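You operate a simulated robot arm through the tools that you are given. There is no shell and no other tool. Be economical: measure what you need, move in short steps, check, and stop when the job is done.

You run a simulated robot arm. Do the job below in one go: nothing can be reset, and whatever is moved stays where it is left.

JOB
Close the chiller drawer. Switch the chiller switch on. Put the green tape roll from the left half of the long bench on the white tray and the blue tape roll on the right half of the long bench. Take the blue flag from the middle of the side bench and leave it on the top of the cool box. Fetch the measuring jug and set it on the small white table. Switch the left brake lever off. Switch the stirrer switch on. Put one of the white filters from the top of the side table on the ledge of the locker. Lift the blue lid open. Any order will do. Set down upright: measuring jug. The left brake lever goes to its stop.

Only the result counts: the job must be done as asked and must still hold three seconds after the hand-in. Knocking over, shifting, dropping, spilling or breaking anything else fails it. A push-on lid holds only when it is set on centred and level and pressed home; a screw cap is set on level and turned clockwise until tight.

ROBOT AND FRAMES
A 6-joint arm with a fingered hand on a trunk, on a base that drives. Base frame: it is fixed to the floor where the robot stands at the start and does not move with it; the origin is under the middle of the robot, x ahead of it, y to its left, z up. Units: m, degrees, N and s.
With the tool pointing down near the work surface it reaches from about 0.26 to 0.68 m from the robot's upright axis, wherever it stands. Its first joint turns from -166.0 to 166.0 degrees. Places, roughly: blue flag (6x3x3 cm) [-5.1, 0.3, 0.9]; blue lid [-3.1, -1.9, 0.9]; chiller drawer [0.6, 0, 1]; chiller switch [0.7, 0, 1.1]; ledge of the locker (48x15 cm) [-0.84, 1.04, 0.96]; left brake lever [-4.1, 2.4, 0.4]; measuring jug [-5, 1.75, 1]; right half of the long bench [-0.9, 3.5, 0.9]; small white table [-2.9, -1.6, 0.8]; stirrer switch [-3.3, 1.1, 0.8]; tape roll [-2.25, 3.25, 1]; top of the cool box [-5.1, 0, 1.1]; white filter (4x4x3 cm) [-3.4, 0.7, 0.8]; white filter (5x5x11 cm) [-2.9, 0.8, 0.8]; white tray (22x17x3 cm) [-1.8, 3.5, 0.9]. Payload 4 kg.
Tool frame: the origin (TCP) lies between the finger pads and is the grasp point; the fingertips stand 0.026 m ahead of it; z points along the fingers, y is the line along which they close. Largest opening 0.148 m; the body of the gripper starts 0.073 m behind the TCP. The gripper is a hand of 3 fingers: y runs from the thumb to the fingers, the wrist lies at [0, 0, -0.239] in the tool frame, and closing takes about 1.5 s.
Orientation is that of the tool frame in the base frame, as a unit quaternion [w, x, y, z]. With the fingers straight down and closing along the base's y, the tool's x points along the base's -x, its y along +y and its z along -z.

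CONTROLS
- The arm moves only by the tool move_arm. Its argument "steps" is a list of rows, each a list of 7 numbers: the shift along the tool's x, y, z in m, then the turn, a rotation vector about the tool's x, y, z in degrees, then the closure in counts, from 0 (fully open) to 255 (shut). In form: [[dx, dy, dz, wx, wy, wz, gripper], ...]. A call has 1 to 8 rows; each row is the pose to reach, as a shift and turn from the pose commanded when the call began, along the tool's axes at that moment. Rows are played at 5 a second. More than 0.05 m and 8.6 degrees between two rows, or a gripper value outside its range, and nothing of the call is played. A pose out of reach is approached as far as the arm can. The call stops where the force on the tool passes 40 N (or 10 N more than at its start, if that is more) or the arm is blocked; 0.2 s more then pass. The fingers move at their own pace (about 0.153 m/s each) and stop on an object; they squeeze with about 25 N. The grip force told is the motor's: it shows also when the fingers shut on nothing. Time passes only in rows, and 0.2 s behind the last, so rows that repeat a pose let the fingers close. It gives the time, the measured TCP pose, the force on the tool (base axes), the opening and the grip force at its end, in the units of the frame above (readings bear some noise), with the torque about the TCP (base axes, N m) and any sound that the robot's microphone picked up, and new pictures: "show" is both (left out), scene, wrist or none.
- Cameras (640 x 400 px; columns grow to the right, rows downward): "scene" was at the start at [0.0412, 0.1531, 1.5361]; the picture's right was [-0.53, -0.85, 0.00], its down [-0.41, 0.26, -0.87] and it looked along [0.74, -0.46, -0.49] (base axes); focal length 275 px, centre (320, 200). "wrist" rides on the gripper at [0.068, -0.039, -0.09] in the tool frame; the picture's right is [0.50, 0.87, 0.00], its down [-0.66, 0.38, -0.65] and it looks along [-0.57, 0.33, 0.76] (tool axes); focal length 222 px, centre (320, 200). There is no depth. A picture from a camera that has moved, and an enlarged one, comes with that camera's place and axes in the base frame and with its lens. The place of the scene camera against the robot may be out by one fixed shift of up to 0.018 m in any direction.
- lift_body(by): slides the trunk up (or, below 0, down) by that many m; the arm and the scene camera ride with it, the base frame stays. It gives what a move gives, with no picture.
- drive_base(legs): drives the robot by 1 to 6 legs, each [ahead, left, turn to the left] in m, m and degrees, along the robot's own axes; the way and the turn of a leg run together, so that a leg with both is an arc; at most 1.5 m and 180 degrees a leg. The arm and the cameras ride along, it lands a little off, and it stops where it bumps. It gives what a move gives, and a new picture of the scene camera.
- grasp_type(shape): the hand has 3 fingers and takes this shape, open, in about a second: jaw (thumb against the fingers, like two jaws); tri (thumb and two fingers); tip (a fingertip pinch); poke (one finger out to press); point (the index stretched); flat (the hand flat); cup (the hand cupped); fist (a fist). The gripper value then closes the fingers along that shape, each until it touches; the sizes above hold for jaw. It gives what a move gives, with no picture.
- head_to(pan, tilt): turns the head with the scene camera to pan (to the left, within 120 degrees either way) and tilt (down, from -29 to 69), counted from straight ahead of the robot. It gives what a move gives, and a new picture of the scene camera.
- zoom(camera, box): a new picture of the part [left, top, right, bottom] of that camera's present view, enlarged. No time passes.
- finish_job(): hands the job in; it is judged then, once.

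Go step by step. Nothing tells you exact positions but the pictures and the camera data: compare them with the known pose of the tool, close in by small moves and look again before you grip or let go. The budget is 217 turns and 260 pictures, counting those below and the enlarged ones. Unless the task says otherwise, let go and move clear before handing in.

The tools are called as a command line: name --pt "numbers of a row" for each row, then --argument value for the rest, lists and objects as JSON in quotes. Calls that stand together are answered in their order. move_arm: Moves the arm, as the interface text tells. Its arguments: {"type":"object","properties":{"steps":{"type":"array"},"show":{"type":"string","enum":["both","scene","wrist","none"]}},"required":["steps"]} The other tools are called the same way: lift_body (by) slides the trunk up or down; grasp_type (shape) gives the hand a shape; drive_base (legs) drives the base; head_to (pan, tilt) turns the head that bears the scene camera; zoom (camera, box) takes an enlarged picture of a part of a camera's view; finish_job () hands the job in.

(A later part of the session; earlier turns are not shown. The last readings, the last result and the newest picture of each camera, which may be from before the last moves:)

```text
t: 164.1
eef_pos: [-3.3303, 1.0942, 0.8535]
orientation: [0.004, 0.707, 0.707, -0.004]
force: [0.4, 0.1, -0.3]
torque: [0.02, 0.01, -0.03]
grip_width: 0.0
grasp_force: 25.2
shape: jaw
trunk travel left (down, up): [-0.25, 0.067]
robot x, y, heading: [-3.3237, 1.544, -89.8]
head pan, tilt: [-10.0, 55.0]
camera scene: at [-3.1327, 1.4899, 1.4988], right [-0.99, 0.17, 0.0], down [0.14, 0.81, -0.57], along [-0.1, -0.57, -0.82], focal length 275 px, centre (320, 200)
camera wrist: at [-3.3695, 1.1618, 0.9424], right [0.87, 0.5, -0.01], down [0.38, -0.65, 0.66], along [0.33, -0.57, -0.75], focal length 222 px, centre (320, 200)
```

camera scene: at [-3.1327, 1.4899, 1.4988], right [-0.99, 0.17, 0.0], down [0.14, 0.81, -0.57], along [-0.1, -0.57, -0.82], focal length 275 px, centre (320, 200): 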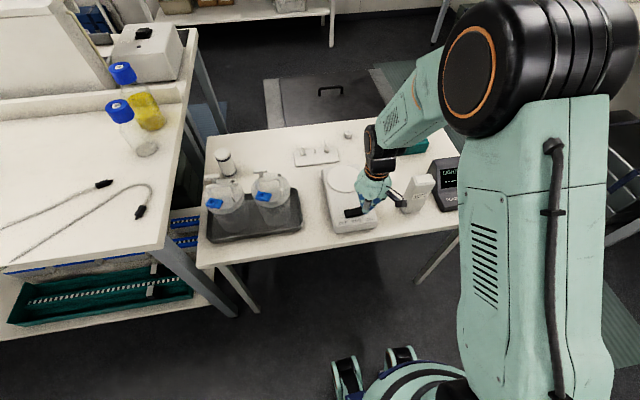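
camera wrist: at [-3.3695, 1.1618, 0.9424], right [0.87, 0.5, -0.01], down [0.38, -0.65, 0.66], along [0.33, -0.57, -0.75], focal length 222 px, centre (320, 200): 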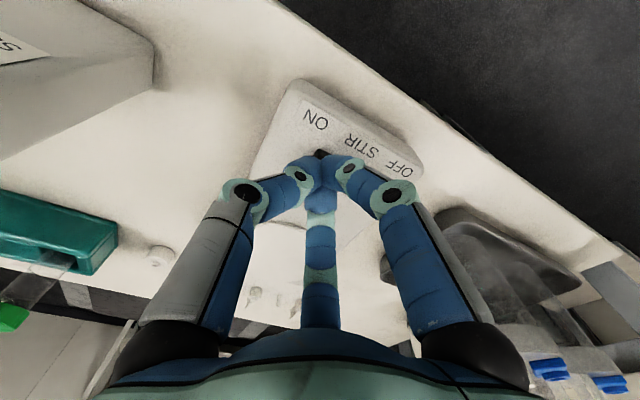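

No contact yet; the switch sits a bit lower. I continue.

move_arm --pt "0 0 0.006 0 0 0 255" --pt "0 0 0.012 0 0 0 255" --pt "0 0 0.017 0 0 0 255" --pt "0 0 0.022 0 0 0 255" --pt "0 0 0.027 0 0 0 255" --pt "0 0 0.032 0 0 0 255" --pt "0 0 0.036 0 0 0 255"

```text
t: 165.7
eef_pos: [-3.3306, 1.0942, 0.8193]
orientation: [0.004, 0.707, 0.707, -0.006]
force: [-3.2, 3.8, 31.0]
torque: [-0.07, 0.15, 0.02]
grip_width: 0.0
grasp_force: 25.5
shape: jaw
trunk travel left (down, up): [-0.25, 0.067]
robot x, y, heading: [-3.3205, 1.545, -89.7]
head pan, tilt: [-10.0, 55.0]
heard: click
camera scene: at [-3.1329, 1.4926, 1.4992], right [-0.99, 0.17, 0.0], down [0.14, 0.81, -0.57], along [-0.1, -0.57, -0.82], focal length 275 px, centre (320, 200)
camera wrist: at [-3.3695, 1.1625, 0.9082], right [0.87, 0.5, -0.01], down [0.38, -0.64, 0.66], along [0.33, -0.58, -0.75], focal length 222 px, centre (320, 200)
```

scene: 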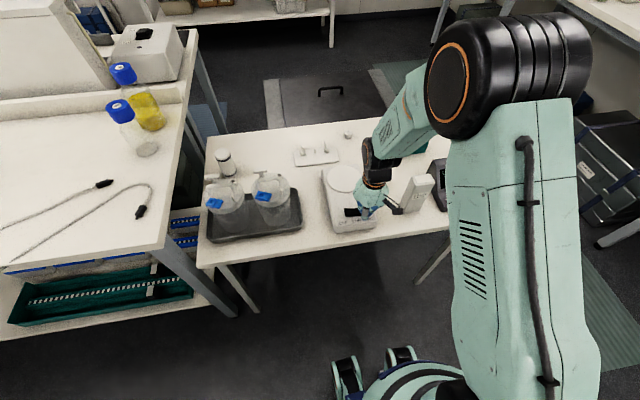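
wrist: 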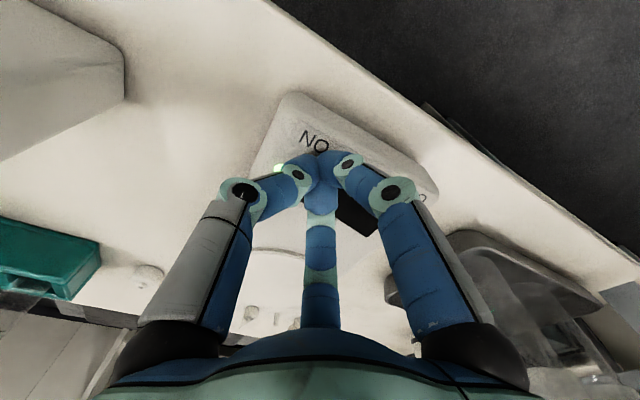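

Click heard and a green lamp shows. I rise, open the hand, and nudge the base closer for the filter.

move_arm --pt "0 0 -0.04 0 0 0 255" --pt "0 0 -0.08 0 0 0 255" --pt "0 0 -0.12 0 0 0 255" --pt "0 0 -0.16 0 0 0 255" --pt "0 0 -0.2 0 0 0 0" --pt "0 -0.03 -0.22 0 0 0 0" --pt "0 -0.06 -0.22 0 0 0 0" --show "none"

drive_base --legs '[[0.08, 0, 0]]'

zoom --camera "wrist" --box '[0, 0, 640, 400]'

```text
t: 167.3
eef_pos: [-3.3907, 1.0956, 1.0388]
orientation: [0.003, 0.706, 0.708, -0.004]
force: [-0.2, 0.0, 0.5]
torque: [0.0, -0.02, 0.03]
grip_width: 0.1481
grasp_force: 0.0
shape: jaw
trunk travel left (down, up): [-0.25, 0.067]
robot x, y, heading: [-3.32, 1.5426, -89.6]
head pan, tilt: [-10.0, 55.0]
```

```text
t: 168.4
eef_pos: [-3.3891, 1.0171, 1.039]
orientation: [0.003, 0.706, 0.708, -0.004]
force: [-0.7, -1.4, 0.2]
torque: [0.02, -0.01, -0.03]
grip_width: 0.1478
grasp_force: 0.0
shape: jaw
trunk travel left (down, up): [-0.25, 0.067]
robot x, y, heading: [-3.3249, 1.4617, -89.7]
head pan, tilt: [-10.0, 55.0]
camera scene: at [-3.1324, 1.4099, 1.4987], right [-0.99, 0.17, 0.0], down [0.14, 0.81, -0.57], along [-0.1, -0.56, -0.82], focal length 275 px, centre (320, 200)
```

scene: 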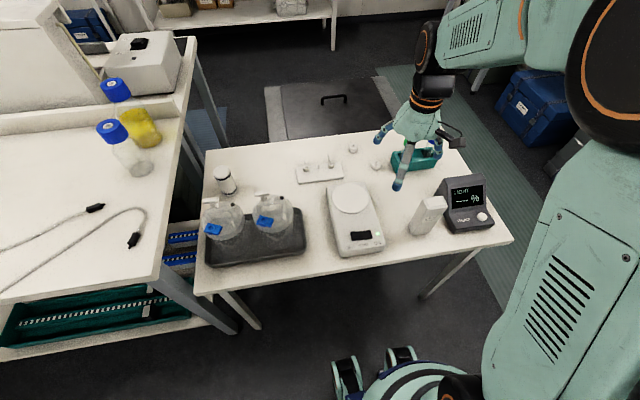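

```text
1.00 times, centred on (320, 200) of wrist (not enlarged: the box is as wide or as high as the picture)
camera zoom: at [-3.4288, 1.0845, 1.1269], right [0.86, 0.5, -0.01], down [0.38, -0.65, 0.66], along [0.33, -0.57, -0.75], focal length 222 px, centre (320, 200)
```

zoom: 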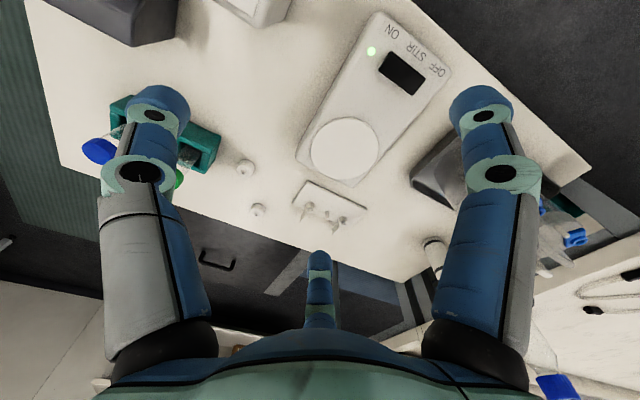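

Stirrer lamp is green. Filter A is at about (-3.435, 0.805), close to a tube rack on its west side. I rotate the hand 60° so no finger points west, and move above it.

move_arm --pt "-0.03 -0.006 0.01 0 0 8.5 60" --pt "-0.06 -0.013 0.03 0 0 17 60" --pt "-0.09 -0.02 0.045 0 0 25.5 60" --pt "-0.12 -0.026 0.06 0 0 34 60" --pt "-0.15 -0.033 0.075 0 0 42.5 60" --pt "-0.18 -0.04 0.09 0 0 51 60" --pt "-0.21 -0.046 0.105 0 0 59.5 60"

```text
t: 170.0
eef_pos: [-3.4358, 0.8063, 0.9362]
orientation: [0.005, 0.965, 0.263, -0.002]
force: [-0.3, 0.5, 0.1]
torque: [0.02, -0.01, -0.01]
grip_width: 0.1134
grasp_force: 0.1
shape: jaw
trunk travel left (down, up): [-0.25, 0.067]
robot x, y, heading: [-3.3214, 1.4616, -89.9]
head pan, tilt: [-10.0, 55.0]
camera scene: at [-3.1327, 1.4098, 1.4988], right [-0.99, 0.17, 0.0], down [0.14, 0.81, -0.57], along [-0.1, -0.56, -0.82], focal length 275 px, centre (320, 200)
camera wrist: at [-3.3975, 0.874, 1.0245], right [0.87, -0.49, 0.0], down [-0.37, -0.65, 0.66], along [-0.32, -0.58, -0.75], focal length 222 px, centre (320, 200)
```

scene: 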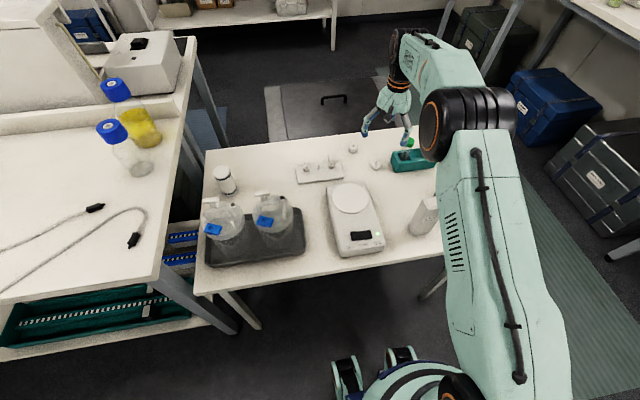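
wrist: 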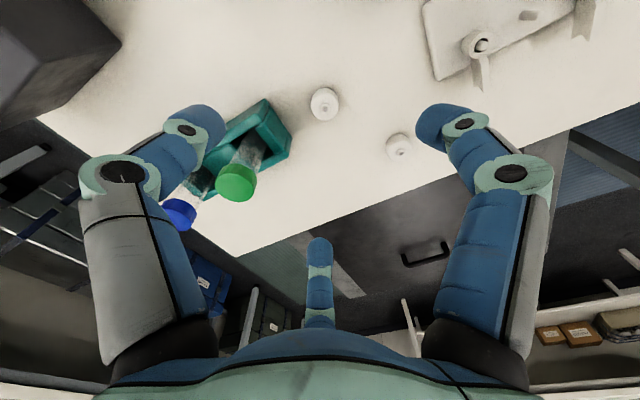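

The rack is only 2.5 cm from the filter, so I narrow the hand, shift slightly east and lower to just above the filter.

move_arm --pt "0.001 0.01 0.03 0 0 0 118" --pt "0.001 0.01 0.06 0 0 0 118" --pt "0.001 0.01 0.09 0 0 0 118" --pt "0.001 0.01 0.115 0 0 0 118" --pt "0.001 0.01 0.125 0 0 0 118"

zoom --camera "wrist" --box '[120, 20, 520, 270]'

```text
t: 171.2
eef_pos: [-3.4305, 0.7966, 0.8106]
orientation: [0.006, 0.964, 0.264, -0.003]
force: [-0.3, 0.9, 0.5]
torque: [-0.01, -0.01, 0.0]
grip_width: 0.0801
grasp_force: 0.0
shape: jaw
trunk travel left (down, up): [-0.25, 0.067]
robot x, y, heading: [-3.3215, 1.4614, -89.9]
head pan, tilt: [-10.0, 55.0]
camera scene: at [-3.1325, 1.4108, 1.4988], right [-0.99, 0.17, 0.0], down [0.14, 0.81, -0.57], along [-0.1, -0.57, -0.82], focal length 275 px, centre (320, 200)
camera wrist: at [-3.3915, 0.8652, 0.8995], right [0.87, -0.49, 0.0], down [-0.37, -0.65, 0.66], along [-0.32, -0.58, -0.75], focal length 222 px, centre (320, 200)
```

scene: 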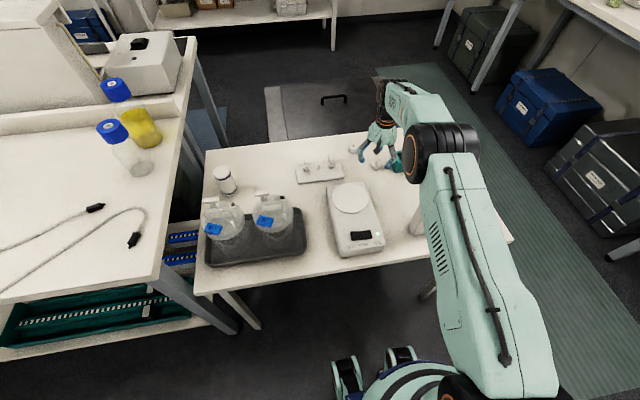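
wrist: 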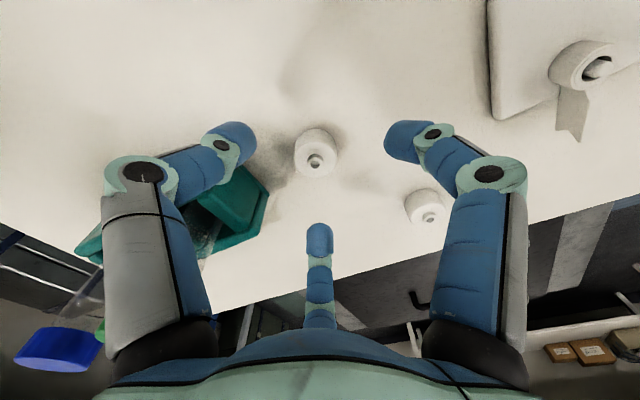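

```text
1.60 times, centred on (320, 145) of wrist
camera zoom: at [-3.3915, 0.8652, 0.8995], right [0.87, -0.49, 0.0], down [-0.37, -0.65, 0.66], along [-0.32, -0.58, -0.75], focal length 355 px, centre (320, 288)
```

zoom: 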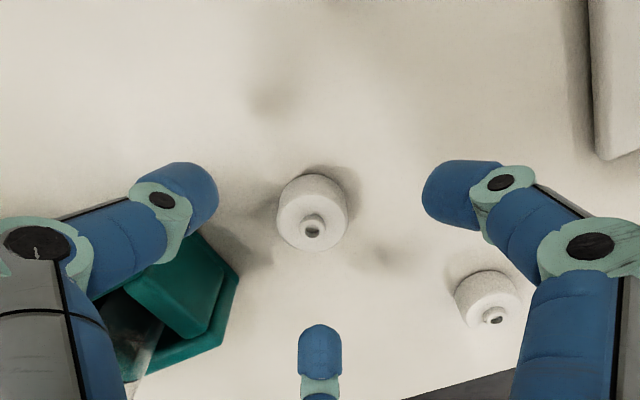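

Filter is centred and finger lines clear the rack by several mm. I lower carefully with force watch.

move_arm --pt "0 0 0.01 0 0 0 118" --pt "0 0 0.018 0 0 0 118" --pt "0 0 0.024 0 0 0 118" --pt "0 0 0.03 0 0 0 118" --pt "0 0 0.034 0 0 0 118"

```text
t: 172.4
eef_pos: [-3.4293, 0.7963, 0.778]
orientation: [0.006, 0.964, 0.264, -0.004]
force: [-0.5, 0.2, 0.0]
torque: [-0.01, -0.02, 0.01]
grip_width: 0.0802
grasp_force: 0.1
shape: jaw
trunk travel left (down, up): [-0.25, 0.067]
robot x, y, heading: [-3.3194, 1.4656, -89.9]
head pan, tilt: [-10.0, 55.0]
camera scene: at [-3.1324, 1.4109, 1.4988], right [-0.99, 0.17, 0.0], down [0.14, 0.81, -0.57], along [-0.1, -0.57, -0.82], focal length 275 px, centre (320, 200)
camera wrist: at [-3.3915, 0.8648, 0.8661], right [0.87, -0.49, 0.0], down [-0.37, -0.65, 0.66], along [-0.32, -0.58, -0.75], focal length 222 px, centre (320, 200)
```

scene: 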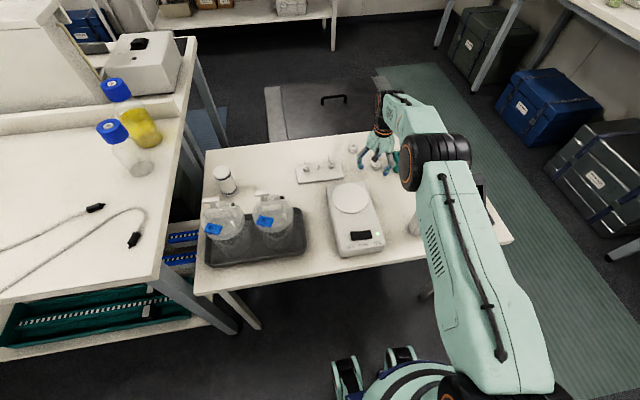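
wrist: 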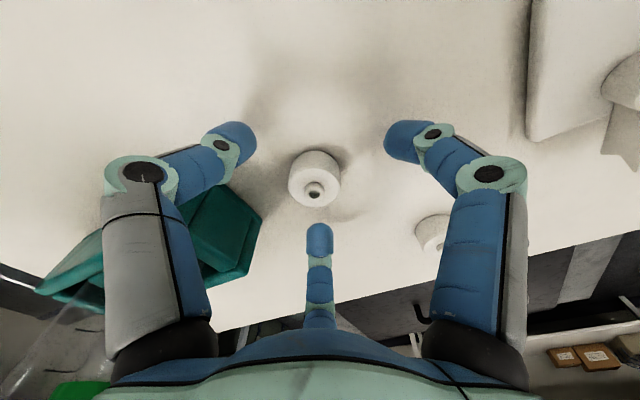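

move_arm --pt "0 0 0.004 0 0 0 118" --pt "0 0 0.006 0 0 0 118" --pt "0 0 0.006 0 0 0 255" --pt "0 0 0.006 0 0 0 255" --pt "0 0 0.006 0 0 0 255" --pt "0 0 0.006 0 0 0 255" --pt "0 0 0.006 0 0 0 255" --show "wrist"

```text
t: 174.0
eef_pos: [-3.4302, 0.796, 0.7719]
orientation: [0.005, 0.964, 0.264, -0.003]
force: [0.7, 0.1, -0.5]
torque: [-0.03, 0.02, 0.0]
grip_width: 0.0259
grasp_force: 25.1
shape: jaw
trunk travel left (down, up): [-0.25, 0.067]
robot x, y, heading: [-3.3199, 1.4643, -89.7]
head pan, tilt: [-10.0, 55.0]
camera wrist: at [-3.3916, 0.8647, 0.8599], right [0.87, -0.49, 0.0], down [-0.37, -0.65, 0.66], along [-0.32, -0.58, -0.75], focal length 222 px, centre (320, 200)
```

wrist: 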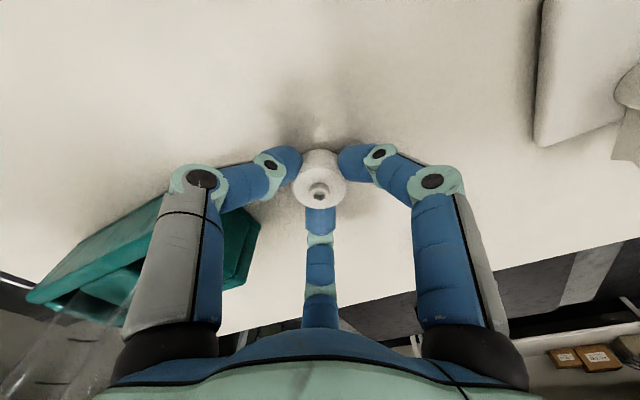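

Filter gripped. I lift straight up, then rotate back and retract.

move_arm --pt "0 0 -0.03 0 0 0 255" --pt "0 0 -0.07 0 0 0 255" --pt "0 0 -0.11 0 0 0 255" --pt "0 0 -0.15 0 0 0 255" --pt "0 0 -0.2 0 0 0 255" --pt "0 0 -0.25 0 0 0 255"

move_arm --pt "0.04 -0.02 -0.01 0 0 -8.5 255" --pt "0.07 -0.05 -0.02 0 0 -17 255" --pt "0.1 -0.08 -0.03 0 0 -25.5 255" --pt "0.13 -0.11 -0.04 0 0 -34 255" --pt "0.16 -0.14 -0.05 0 0 -42.5 255" --pt "0.18 -0.17 -0.06 0 0 -51 255" --pt "0.2 -0.2 -0.07 0 0 -59.5 255" --show "none"

```text
t: 175.4
eef_pos: [-3.4283, 0.8007, 1.0227]
orientation: [0.006, 0.964, 0.264, -0.004]
force: [-0.5, 0.0, 0.1]
torque: [-0.01, 0.0, 0.03]
grip_width: 0.026
grasp_force: 24.9
shape: jaw
trunk travel left (down, up): [-0.25, 0.067]
robot x, y, heading: [-3.3233, 1.4623, -89.8]
head pan, tilt: [-10.0, 55.0]
camera scene: at [-3.1324, 1.4111, 1.4987], right [-0.99, 0.17, 0.0], down [0.14, 0.81, -0.57], along [-0.1, -0.57, -0.82], focal length 275 px, centre (320, 200)
camera wrist: at [-3.3908, 0.8683, 1.1103], right [0.87, -0.49, 0.0], down [-0.37, -0.65, 0.66], along [-0.32, -0.58, -0.75], focal length 222 px, centre (320, 200)
```

scene: 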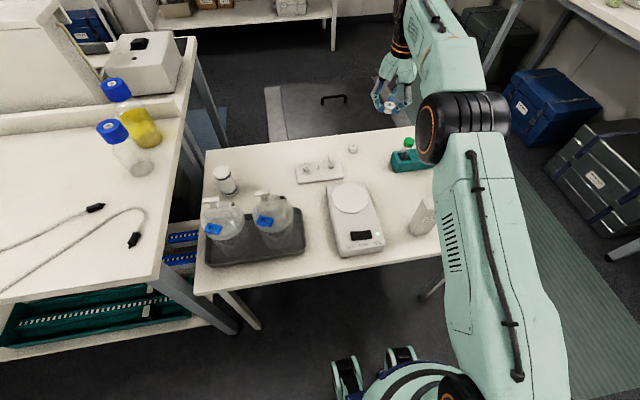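
wrist: 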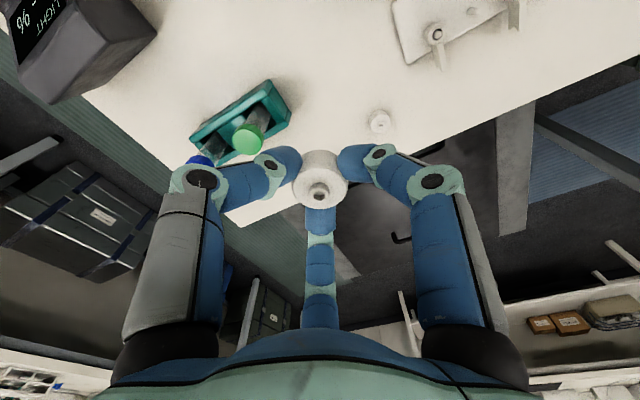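

```text
t: 177.0
eef_pos: [-3.3597, 1.0755, 1.0891]
orientation: [0.003, 0.706, 0.709, -0.006]
force: [0.0, -0.1, -0.7]
torque: [-0.02, -0.02, -0.04]
grip_width: 0.0257
grasp_force: 25.0
shape: jaw
trunk travel left (down, up): [-0.25, 0.067]
robot x, y, heading: [-3.3207, 1.4647, -90.1]
head pan, tilt: [-10.0, 55.0]
```

Filter is held. I drive back east to the locker ledge.

drive_base --legs '[[-0.45, 0, 0], [0, 1.25, 0], [0, 1.24, 0]]'

head_to --pan 0 --tilt 45

```text
t: 201.3
eef_pos: [-0.8616, 1.5488, 1.0876]
orientation: [0.003, 0.704, 0.71, -0.005]
force: [0.1, 0.9, 0.2]
torque: [-0.01, -0.02, 0.03]
grip_width: 0.0261
grasp_force: 24.9
shape: jaw
trunk travel left (down, up): [-0.25, 0.067]
robot x, y, heading: [-0.8253, 1.9363, -89.4]
head pan, tilt: [-10.0, 55.0]
camera scene: at [-0.6367, 1.8873, 1.4988], right [-0.99, 0.16, 0.0], down [0.13, 0.81, -0.57], along [-0.09, -0.57, -0.82], focal length 275 px, centre (320, 200)
```

scene: 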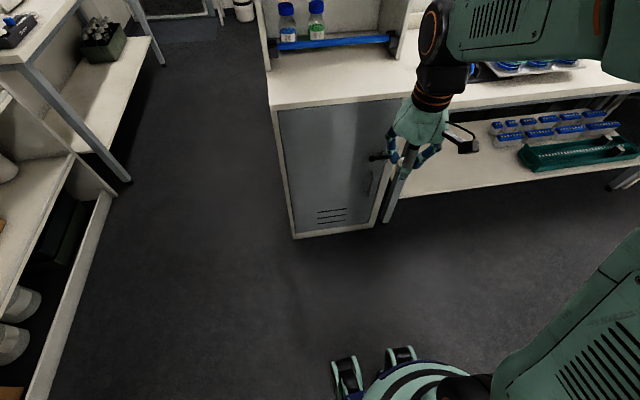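

```text
t: 202.0
eef_pos: [-0.8601, 1.5491, 1.0869]
orientation: [0.003, 0.704, 0.71, -0.005]
force: [0.1, -0.3, -0.3]
torque: [0.0, -0.01, 0.03]
grip_width: 0.0257
grasp_force: 25.4
shape: jaw
trunk travel left (down, up): [-0.25, 0.067]
robot x, y, heading: [-0.8198, 1.9383, -89.7]
head pan, tilt: [0.0, 45.0]
camera scene: at [-0.6243, 1.8771, 1.5122], right [-1.0, -0.01, 0.0], down [-0.01, 0.71, -0.71], along [0.01, -0.71, -0.71], focal length 275 px, centre (320, 200)
```

scene: 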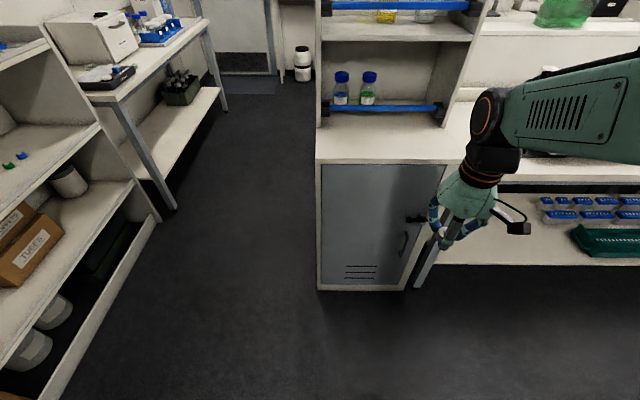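

Ledge spans x -0.6..-1.05, y ≈ 0.95..1.13. I drive closer.

drive_base --legs '[[0.37, 0, 0]]'

zoom --camera "wrist" --box '[0, 0, 640, 400]'

```text
t: 204.4
eef_pos: [-0.8607, 1.179, 1.0877]
orientation: [0.003, 0.705, 0.709, -0.004]
force: [-0.1, -0.5, 0.2]
torque: [0.04, 0.0, 0.01]
grip_width: 0.0258
grasp_force: 25.5
shape: jaw
trunk travel left (down, up): [-0.25, 0.067]
robot x, y, heading: [-0.8229, 1.5696, -89.7]
head pan, tilt: [0.0, 45.0]
camera scene: at [-0.6216, 1.5051, 1.5122], right [-1.0, -0.01, 0.0], down [0.0, 0.71, -0.71], along [0.0, -0.71, -0.71], focal length 275 px, centre (320, 200)
```

scene: 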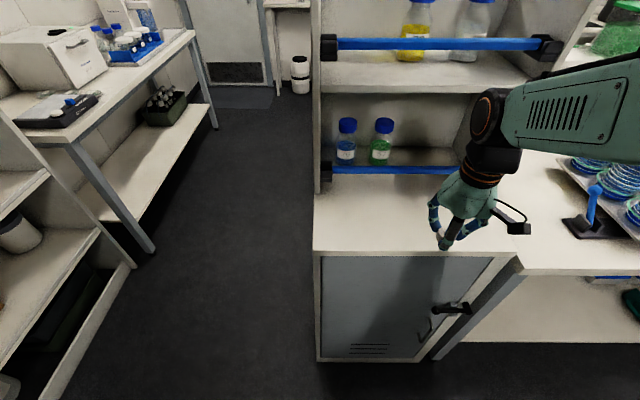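

```text
1.00 times, centred on (320, 200) of wrist (not enlarged: the box is as wide or as high as the picture)
camera zoom: at [-0.8994, 1.2462, 1.1764], right [0.86, 0.5, -0.01], down [0.38, -0.65, 0.66], along [0.33, -0.57, -0.75], focal length 222 px, centre (320, 200)
```

zoom: 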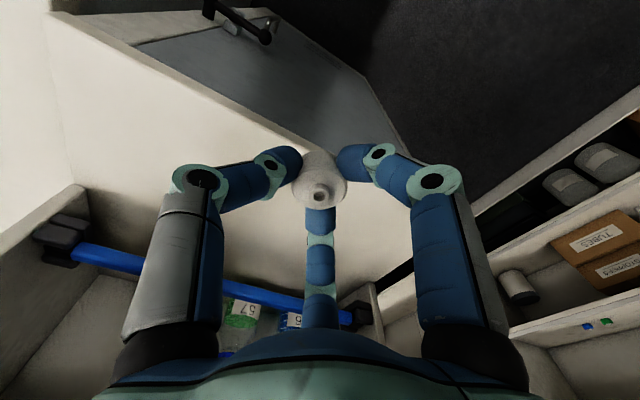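

I move over the ledge middle and lower partway.

move_arm --pt "-0.04 0.01 0 0 0 0 255" --pt "-0.08 0.02 0 0 0 0 255" --pt "-0.125 0.03 0.0 0 0 0 255" --pt "-0.125 0.03 0.03 0 0 0 255" --pt "-0.125 0.03 0.06 0 0 0 255"

```text
t: 205.6
eef_pos: [-0.829, 1.0525, 1.0285]
orientation: [0.003, 0.706, 0.709, -0.004]
force: [-0.2, 0.7, -0.9]
torque: [-0.01, 0.02, -0.01]
grip_width: 0.026
grasp_force: 25.5
shape: jaw
trunk travel left (down, up): [-0.25, 0.067]
robot x, y, heading: [-0.8199, 1.571, -89.6]
head pan, tilt: [0.0, 45.0]
camera scene: at [-0.6215, 1.5048, 1.5122], right [-1.0, -0.01, 0.0], down [0.0, 0.71, -0.71], along [0.0, -0.71, -0.71], focal length 275 px, centre (320, 200)
camera wrist: at [-0.8679, 1.1203, 1.1173], right [0.86, 0.5, -0.01], down [0.38, -0.65, 0.66], along [0.33, -0.57, -0.75], focal length 222 px, centre (320, 200)
```

scene: 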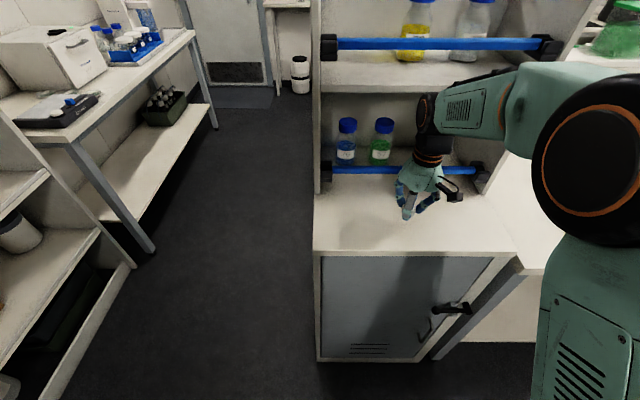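
wrist: 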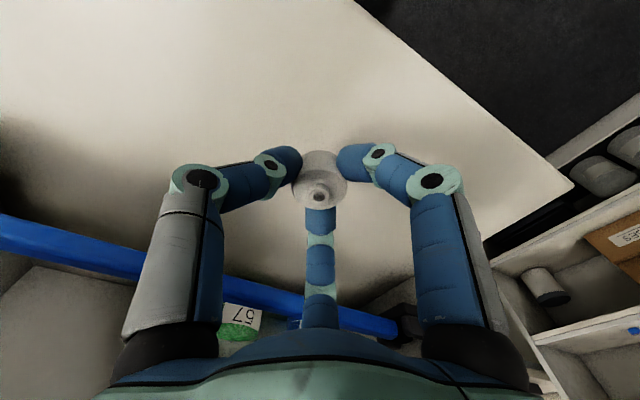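

I shift 1.5 cm away from the bar and lower until contact.

move_arm --pt "0.015 0 0.015 0 0 0 255" --pt "0.015 0 0.025 0 0 0 255" --pt "0.015 0 0.031 0 0 0 255" --pt "0.015 0 0.036 0 0 0 255" --pt "0.015 0 0.04 0 0 0 255" --pt "0.015 0 0.044 0 0 0 255"

```text
t: 207.0
eef_pos: [-0.8296, 1.0676, 0.9844]
orientation: [0.003, 0.705, 0.709, -0.005]
force: [0.4, -1.1, 0.4]
torque: [0.01, -0.02, -0.02]
grip_width: 0.0257
grasp_force: 25.1
shape: jaw
trunk travel left (down, up): [-0.25, 0.067]
robot x, y, heading: [-0.8194, 1.5675, -89.5]
head pan, tilt: [0.0, 45.0]
camera scene: at [-0.6216, 1.5056, 1.5122], right [-1.0, -0.01, 0.0], down [0.0, 0.71, -0.71], along [0.0, -0.71, -0.71], focal length 275 px, centre (320, 200)
camera wrist: at [-0.8693, 1.1355, 1.0737], right [0.86, 0.5, -0.01], down [0.38, -0.65, 0.66], along [0.33, -0.57, -0.75], focal length 222 px, centre (320, 200)
```

scene: 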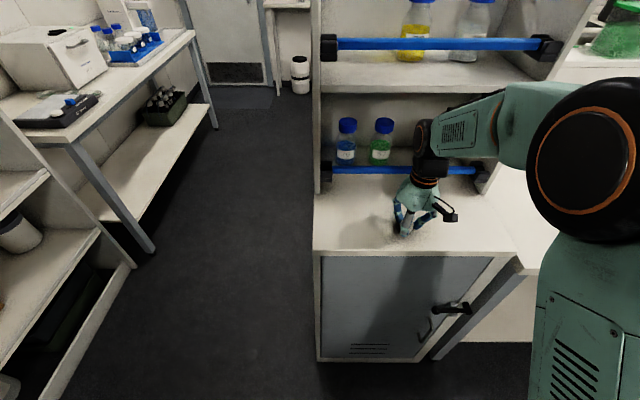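
wrist: 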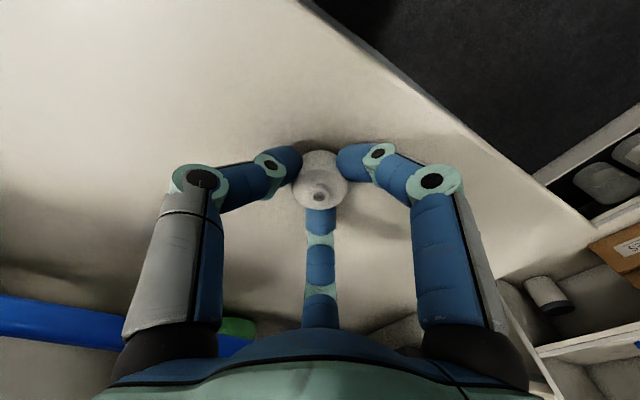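

move_arm --pt "0 0 0.003 0 0 0 255" --pt "0 0 0.006 0 0 0 255" --pt "0 0 0.009 0 0 0 255" --pt "0 0 0.012 0 0 0 255" --show "wrist"

```text
t: 208.1
eef_pos: [-0.8306, 1.0674, 0.9787]
orientation: [0.007, 0.705, 0.709, -0.01]
force: [-0.8, 5.3, 23.7]
torque: [0.05, 0.03, -0.02]
grip_width: 0.0281
grasp_force: 25.1
shape: jaw
trunk travel left (down, up): [-0.25, 0.067]
robot x, y, heading: [-0.8233, 1.5693, -89.5]
head pan, tilt: [0.0, 45.0]
stopped in row 4: the force on the tool passed its limit at 41 N (the readings are from after the stop); the commanded pose is now the measured one
camera wrist: at [-0.8694, 1.1359, 1.0658], right [0.86, 0.5, -0.01], down [0.38, -0.64, 0.67], along [0.33, -0.58, -0.74], focal length 222 px, centre (320, 200)
```

wrist: 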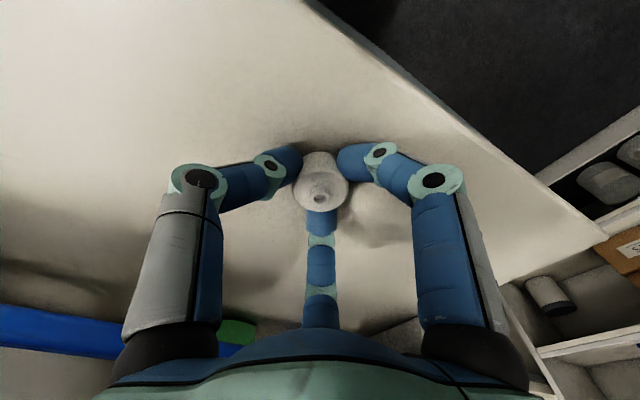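

Contact with the ledge. I raise 3 mm, release partly, and lift away.

move_arm --pt "0 0 -0.003 0 0 0 255" --pt "0 0 -0.003 0 0 0 160" --pt "0 0 -0.003 0 0 0 150" --pt "0 0 -0.003 0 0 0 150" --pt "0 0 -0.03 0 0 0 150" --pt "0 0 -0.07 0 0 0 150" --pt "0.02 0 -0.11 0 0 0 150" --pt "0.06 0 -0.12 0 0 0 100"

```text
t: 209.9
eef_pos: [-0.8308, 1.1295, 1.0934]
orientation: [0.005, 0.705, 0.709, -0.008]
force: [0.8, 0.5, 0.0]
torque: [0.0, -0.03, 0.0]
grip_width: 0.0893
grasp_force: 0.1
shape: jaw
trunk travel left (down, up): [-0.25, 0.067]
robot x, y, heading: [-0.8228, 1.5647, -89.9]
head pan, tilt: [0.0, 45.0]
camera scene: at [-0.6216, 1.5072, 1.5122], right [-1.0, -0.01, 0.0], down [0.0, 0.71, -0.71], along [0.0, -0.71, -0.71], focal length 275 px, centre (320, 200)
camera wrist: at [-0.8695, 1.1981, 1.1829], right [0.86, 0.5, -0.01], down [0.38, -0.64, 0.66], along [0.33, -0.58, -0.75], focal length 222 px, centre (320, 200)
```

scene: 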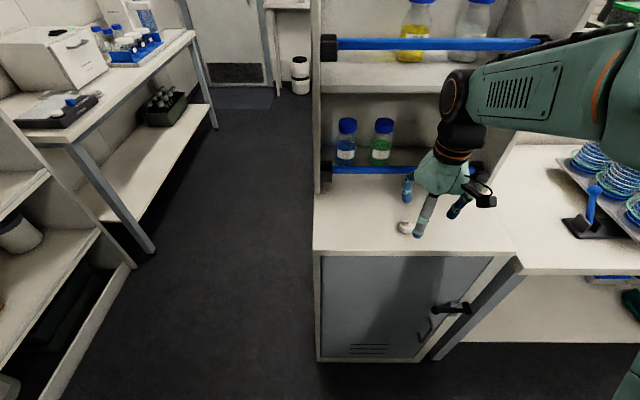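
wrist: 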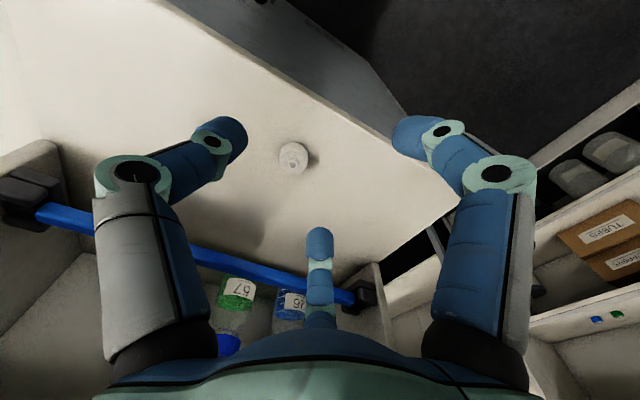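

Filter rests on the ledge. Next the brake lever: I retract, drive west and turn to face the crates.

move_arm --pt "0.04 0 -0.03 0 0 0 255" --pt "0.08 0 -0.07 0 0 0 255" --pt "0.1 0 -0.11 0 0 0 255" --show "none"

drive_base --legs '[[-0.33, 0, 0], [0, -1.4, 0], [0, 0, 180], [0, 1.3, 0]]'

head_to --pan 25 --tilt 45

```text
refused: row 2 steps farther than a row can; nothing moved
```

```text
t: 242.6
eef_pos: [-3.4958, 2.3641, 1.0936]
orientation: [0.009, -0.698, 0.716, 0.005]
force: [0.2, 0.4, 0.1]
torque: [0.01, -0.01, 0.0]
grip_width: 0.0894
grasp_force: 0.0
shape: jaw
trunk travel left (down, up): [-0.25, 0.067]
robot x, y, heading: [-3.518, 1.923, 88.6]
head pan, tilt: [0.0, 45.0]
camera scene: at [-3.7347, 1.975, 1.5122], right [1.0, -0.03, 0.0], down [-0.02, -0.71, -0.71], along [0.02, 0.71, -0.71], focal length 275 px, centre (320, 200)
```

scene: 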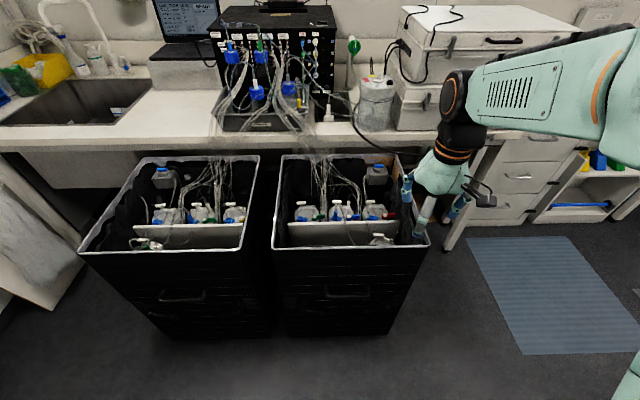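

```text
t: 243.4
eef_pos: [-3.4949, 2.3644, 1.0941]
orientation: [0.007, -0.698, 0.716, 0.005]
force: [0.4, 0.3, 1.0]
torque: [0.02, -0.01, -0.02]
grip_width: 0.0891
grasp_force: 0.1
shape: jaw
trunk travel left (down, up): [-0.25, 0.067]
robot x, y, heading: [-3.5181, 1.9239, 88.8]
head pan, tilt: [25.0, 45.0]
camera scene: at [-3.7691, 1.9682, 1.5122], right [0.92, 0.4, 0.0], down [0.28, -0.65, -0.71], along [-0.28, 0.65, -0.71], focal length 275 px, centre (320, 200)
```

scene: 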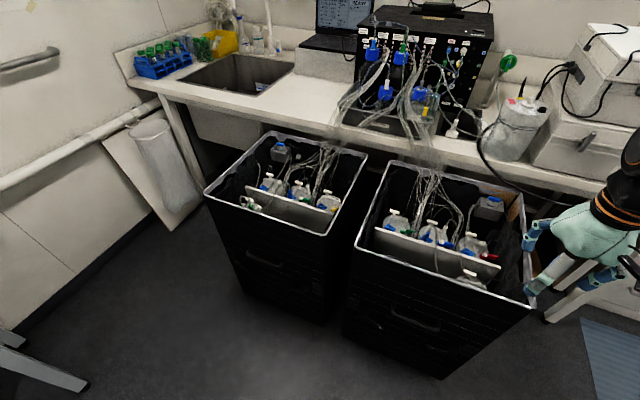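

Two black crates; the lever should be on the left crate's front. Zoom.

zoom --camera "scene" --box '[190, 190, 350, 330]'

zoom --camera "scene" --box '[330, 250, 490, 390]'

```text
2.86 times, centred on (270, 260) of scene
camera zoom: at [-3.7691, 1.9682, 1.5122], right [0.92, 0.4, 0.0], down [0.28, -0.65, -0.71], along [-0.28, 0.65, -0.71], focal length 785 px, centre (463, 29)
```

zoom: 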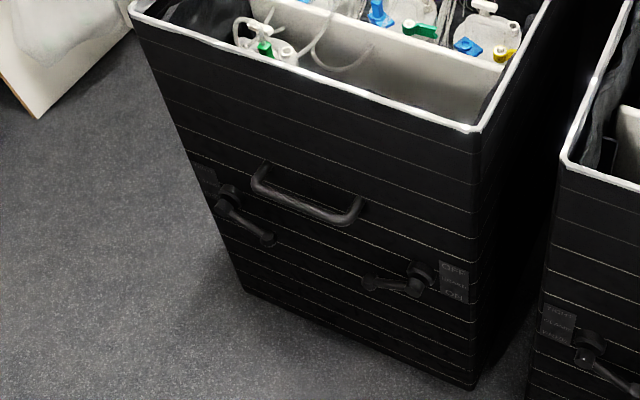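

```text
2.86 times, centred on (410, 320) of scene
camera zoom: at [-3.7691, 1.9682, 1.5122], right [0.92, 0.4, 0.0], down [0.28, -0.65, -0.71], along [-0.28, 0.65, -0.71], focal length 785 px, centre (63, -143)
```

zoom: 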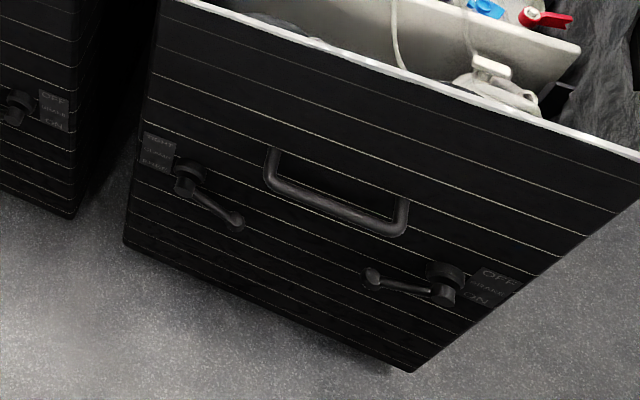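

Left crate's brake lever: pivot near (-4.06, 2.46, 0.41), pointing left-down at ON; OFF is up. I'll line up with it, first shifting left.

drive_base --legs '[[-0.05, 0.6, 1]]'

head_to --pan 0 --tilt 55

```text
t: 249.2
eef_pos: [-4.106, 2.3246, 1.0944]
orientation: [0.008, -0.702, 0.712, 0.006]
force: [-0.6, -0.2, 0.3]
torque: [0.0, -0.02, -0.01]
grip_width: 0.0892
grasp_force: 0.1
shape: jaw
trunk travel left (down, up): [-0.25, 0.067]
robot x, y, heading: [-4.1201, 1.8834, 89.4]
head pan, tilt: [25.0, 45.0]
camera scene: at [-4.375, 1.9257, 1.5122], right [0.91, 0.41, 0.0], down [0.29, -0.64, -0.71], along [-0.29, 0.64, -0.71], focal length 275 px, centre (320, 200)
```

scene: 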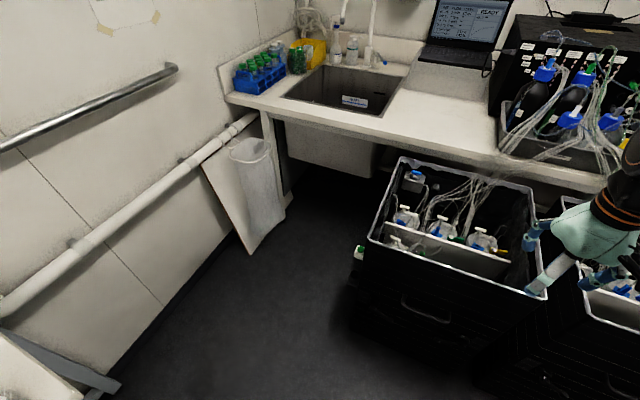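

```text
t: 250.1
eef_pos: [-4.1051, 2.3243, 1.0946]
orientation: [0.007, -0.702, 0.712, 0.005]
force: [0.1, 0.3, -0.5]
torque: [0.03, 0.0, -0.01]
grip_width: 0.0896
grasp_force: 0.0
shape: jaw
trunk travel left (down, up): [-0.25, 0.067]
robot x, y, heading: [-4.1196, 1.885, 89.8]
head pan, tilt: [0.0, 55.0]
camera scene: at [-4.3406, 1.9237, 1.4988], right [1.0, -0.01, 0.0], down [-0.01, -0.82, -0.57], along [0.01, 0.57, -0.82], focal length 275 px, centre (320, 200)
```

scene: 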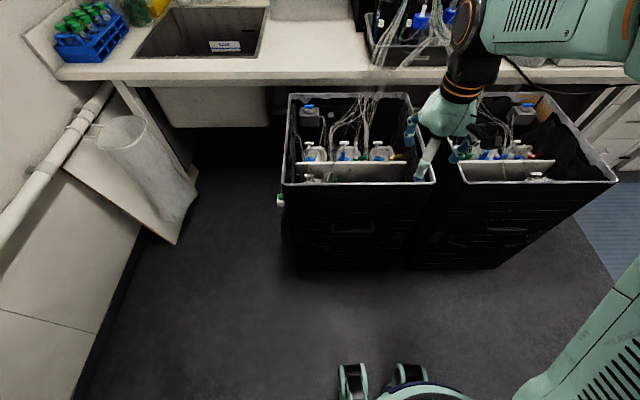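

zoom --camera "scene" --box '[280, 170, 440, 275]'

```text
3.81 times, centred on (360, 222) of scene
camera zoom: at [-4.3406, 1.9237, 1.4988], right [1.0, -0.01, 0.0], down [-0.01, -0.82, -0.57], along [0.01, 0.57, -0.82], focal length 1046 px, centre (168, 114)
```

zoom: 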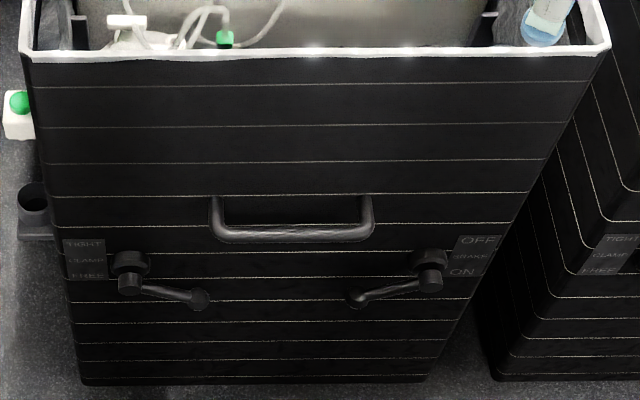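

I have the lever: pivot ≈ (-4.045, 2.44, 0.474), tip ≈ (-4.115, 2.425, 0.415). I'll back off a little, lower the trunk and tilt the closed hand forward to lift the lever from below.

drive_base --legs '[[-0.12, 0, 0]]'

lift_body --by -0.25

move_arm --pt "0 0 0.03 0 -8.5 0 255" --pt "0 0 0.06 0 -17 0 255" --pt "0 0 0.09 0 -25.5 0 255" --pt "0 0 0.12 0 -34 0 255" --pt "-0.01 0 0.15 0 -42.5 0 255" --pt "-0.02 0 0.18 0 -51 0 255" --pt "-0.03 0 0.21 0 -59.5 0 255"

```text
t: 251.3
eef_pos: [-4.1069, 2.2063, 1.0953]
orientation: [0.008, -0.702, 0.712, 0.006]
force: [-1.2, 0.2, 0.4]
torque: [0.01, 0.01, 0.01]
grip_width: 0.0893
grasp_force: 0.0
shape: jaw
trunk travel left (down, up): [-0.25, 0.067]
robot x, y, heading: [-4.1242, 1.7688, 89.2]
head pan, tilt: [0.0, 55.0]
camera scene: at [-4.342, 1.805, 1.4988], right [1.0, -0.01, 0.0], down [-0.01, -0.82, -0.57], along [0.01, 0.57, -0.82], focal length 275 px, centre (320, 200)
```

scene: 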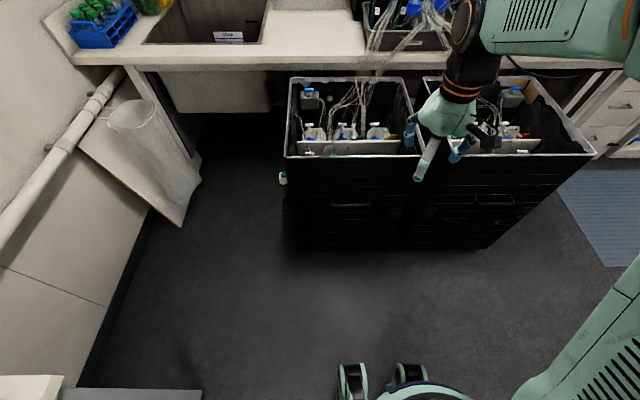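

```text
t: 253.9
eef_pos: [-4.1065, 2.2079, 0.8443]
orientation: [0.007, -0.702, 0.712, 0.005]
force: [0.5, -0.4, 0.0]
torque: [-0.01, 0.0, 0.0]
grip_width: 0.0894
grasp_force: 0.0
shape: jaw
trunk travel left (down, up): [0.0, 0.317]
robot x, y, heading: [-4.1224, 1.7634, 89.4]
head pan, tilt: [0.0, 55.0]
```

```text
t: 255.5
eef_pos: [-4.1054, 2.2405, 0.6343]
orientation: [0.36, -0.606, 0.615, 0.353]
force: [-0.5, -0.6, -0.4]
torque: [-0.04, -0.01, 0.01]
grip_width: 0.0
grasp_force: 25.2
shape: jaw
out of reach, approached as far as the arm can: row 4
trunk travel left (down, up): [0.0, 0.317]
robot x, y, heading: [-4.1217, 1.7653, 89.2]
head pan, tilt: [0.0, 55.0]
camera scene: at [-4.3413, 1.8568, 1.2491], right [1.0, -0.01, 0.0], down [-0.01, -0.82, -0.57], along [0.01, 0.57, -0.82], focal length 275 px, centre (320, 200)
camera wrist: at [-4.0684, 2.1272, 0.6187], right [-0.87, -0.23, -0.44], down [-0.38, -0.24, 0.89], along [-0.31, 0.94, 0.12], focal length 222 px, centre (320, 200)
```

scene: 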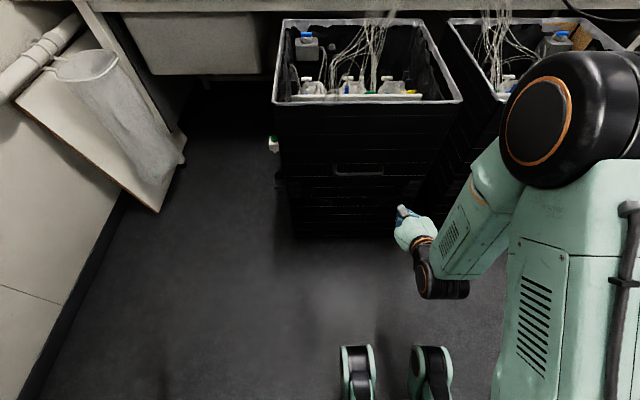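
wrist: 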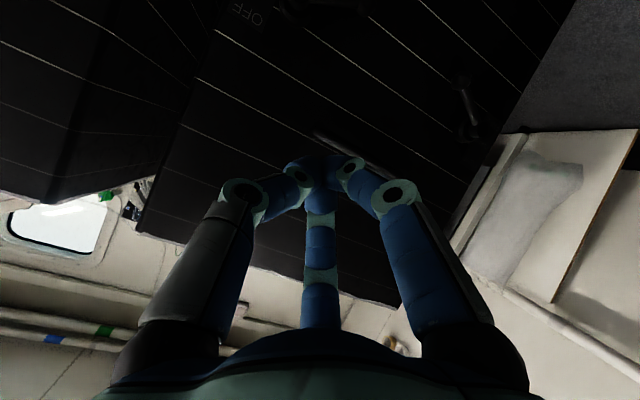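

Tilt is as wanted. I go down in front of the crate to z≈0.37.

move_arm --pt "0.029 0 0.026 0 0 0 255" --pt "0.057 0 0.052 0 0 0 255" --pt "0.086 0.001 0.078 0 0 0 255" --pt "0.114 0.001 0.104 0 0 0 255" --pt "0.143 0.001 0.13 0 0 0 255" --pt "0.172 0.001 0.156 0 0 0 255" --pt "0.2 0.0015 0.182 0 0 0 255"

zoom --camera "scene" --box '[270, 90, 470, 250]'

```text
t: 257.1
eef_pos: [-4.1057, 2.3005, 0.3704]
orientation: [0.36, -0.607, 0.614, 0.353]
force: [-0.4, -0.6, -0.2]
torque: [-0.03, 0.03, -0.02]
grip_width: 0.0
grasp_force: 24.8
shape: jaw
trunk travel left (down, up): [0.0, 0.317]
robot x, y, heading: [-4.1224, 1.7683, 89.2]
head pan, tilt: [0.0, 55.0]
camera scene: at [-4.3413, 1.8566, 1.2491], right [1.0, -0.01, 0.0], down [-0.01, -0.82, -0.57], along [0.01, 0.57, -0.82], focal length 275 px, centre (320, 200)
camera wrist: at [-4.0685, 2.1879, 0.3548], right [-0.87, -0.23, -0.44], down [-0.38, -0.24, 0.89], along [-0.31, 0.94, 0.12], focal length 222 px, centre (320, 200)
```

scene: 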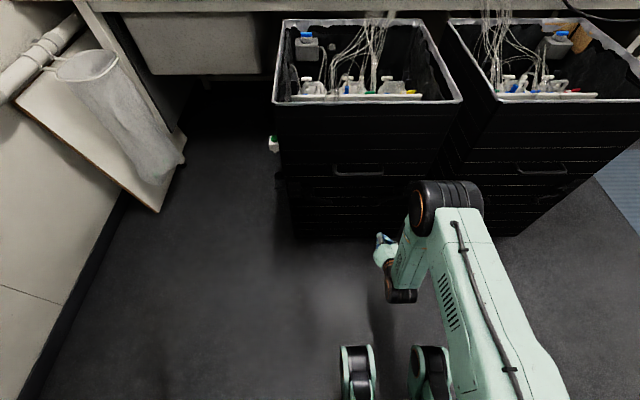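
wrist: 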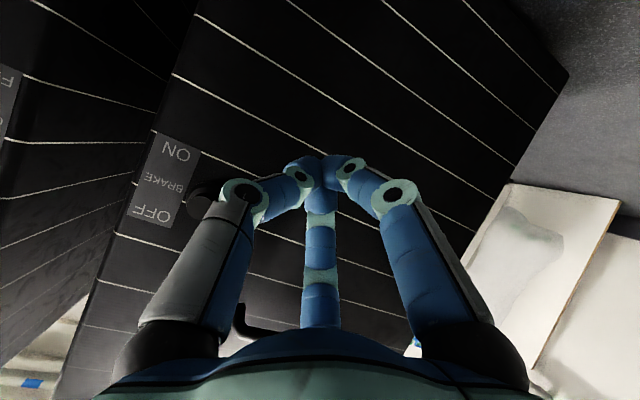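

```text
2.50 times, centred on (370, 170) of scene
camera zoom: at [-4.3413, 1.8566, 1.2491], right [1.0, -0.01, 0.0], down [-0.01, -0.82, -0.57], along [0.01, 0.57, -0.82], focal length 687 px, centre (195, 275)
```

zoom: 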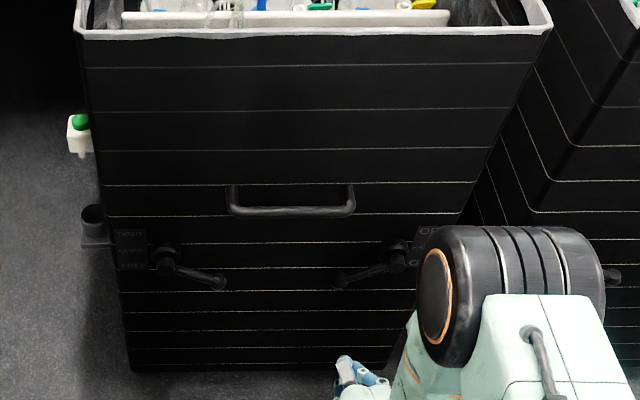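

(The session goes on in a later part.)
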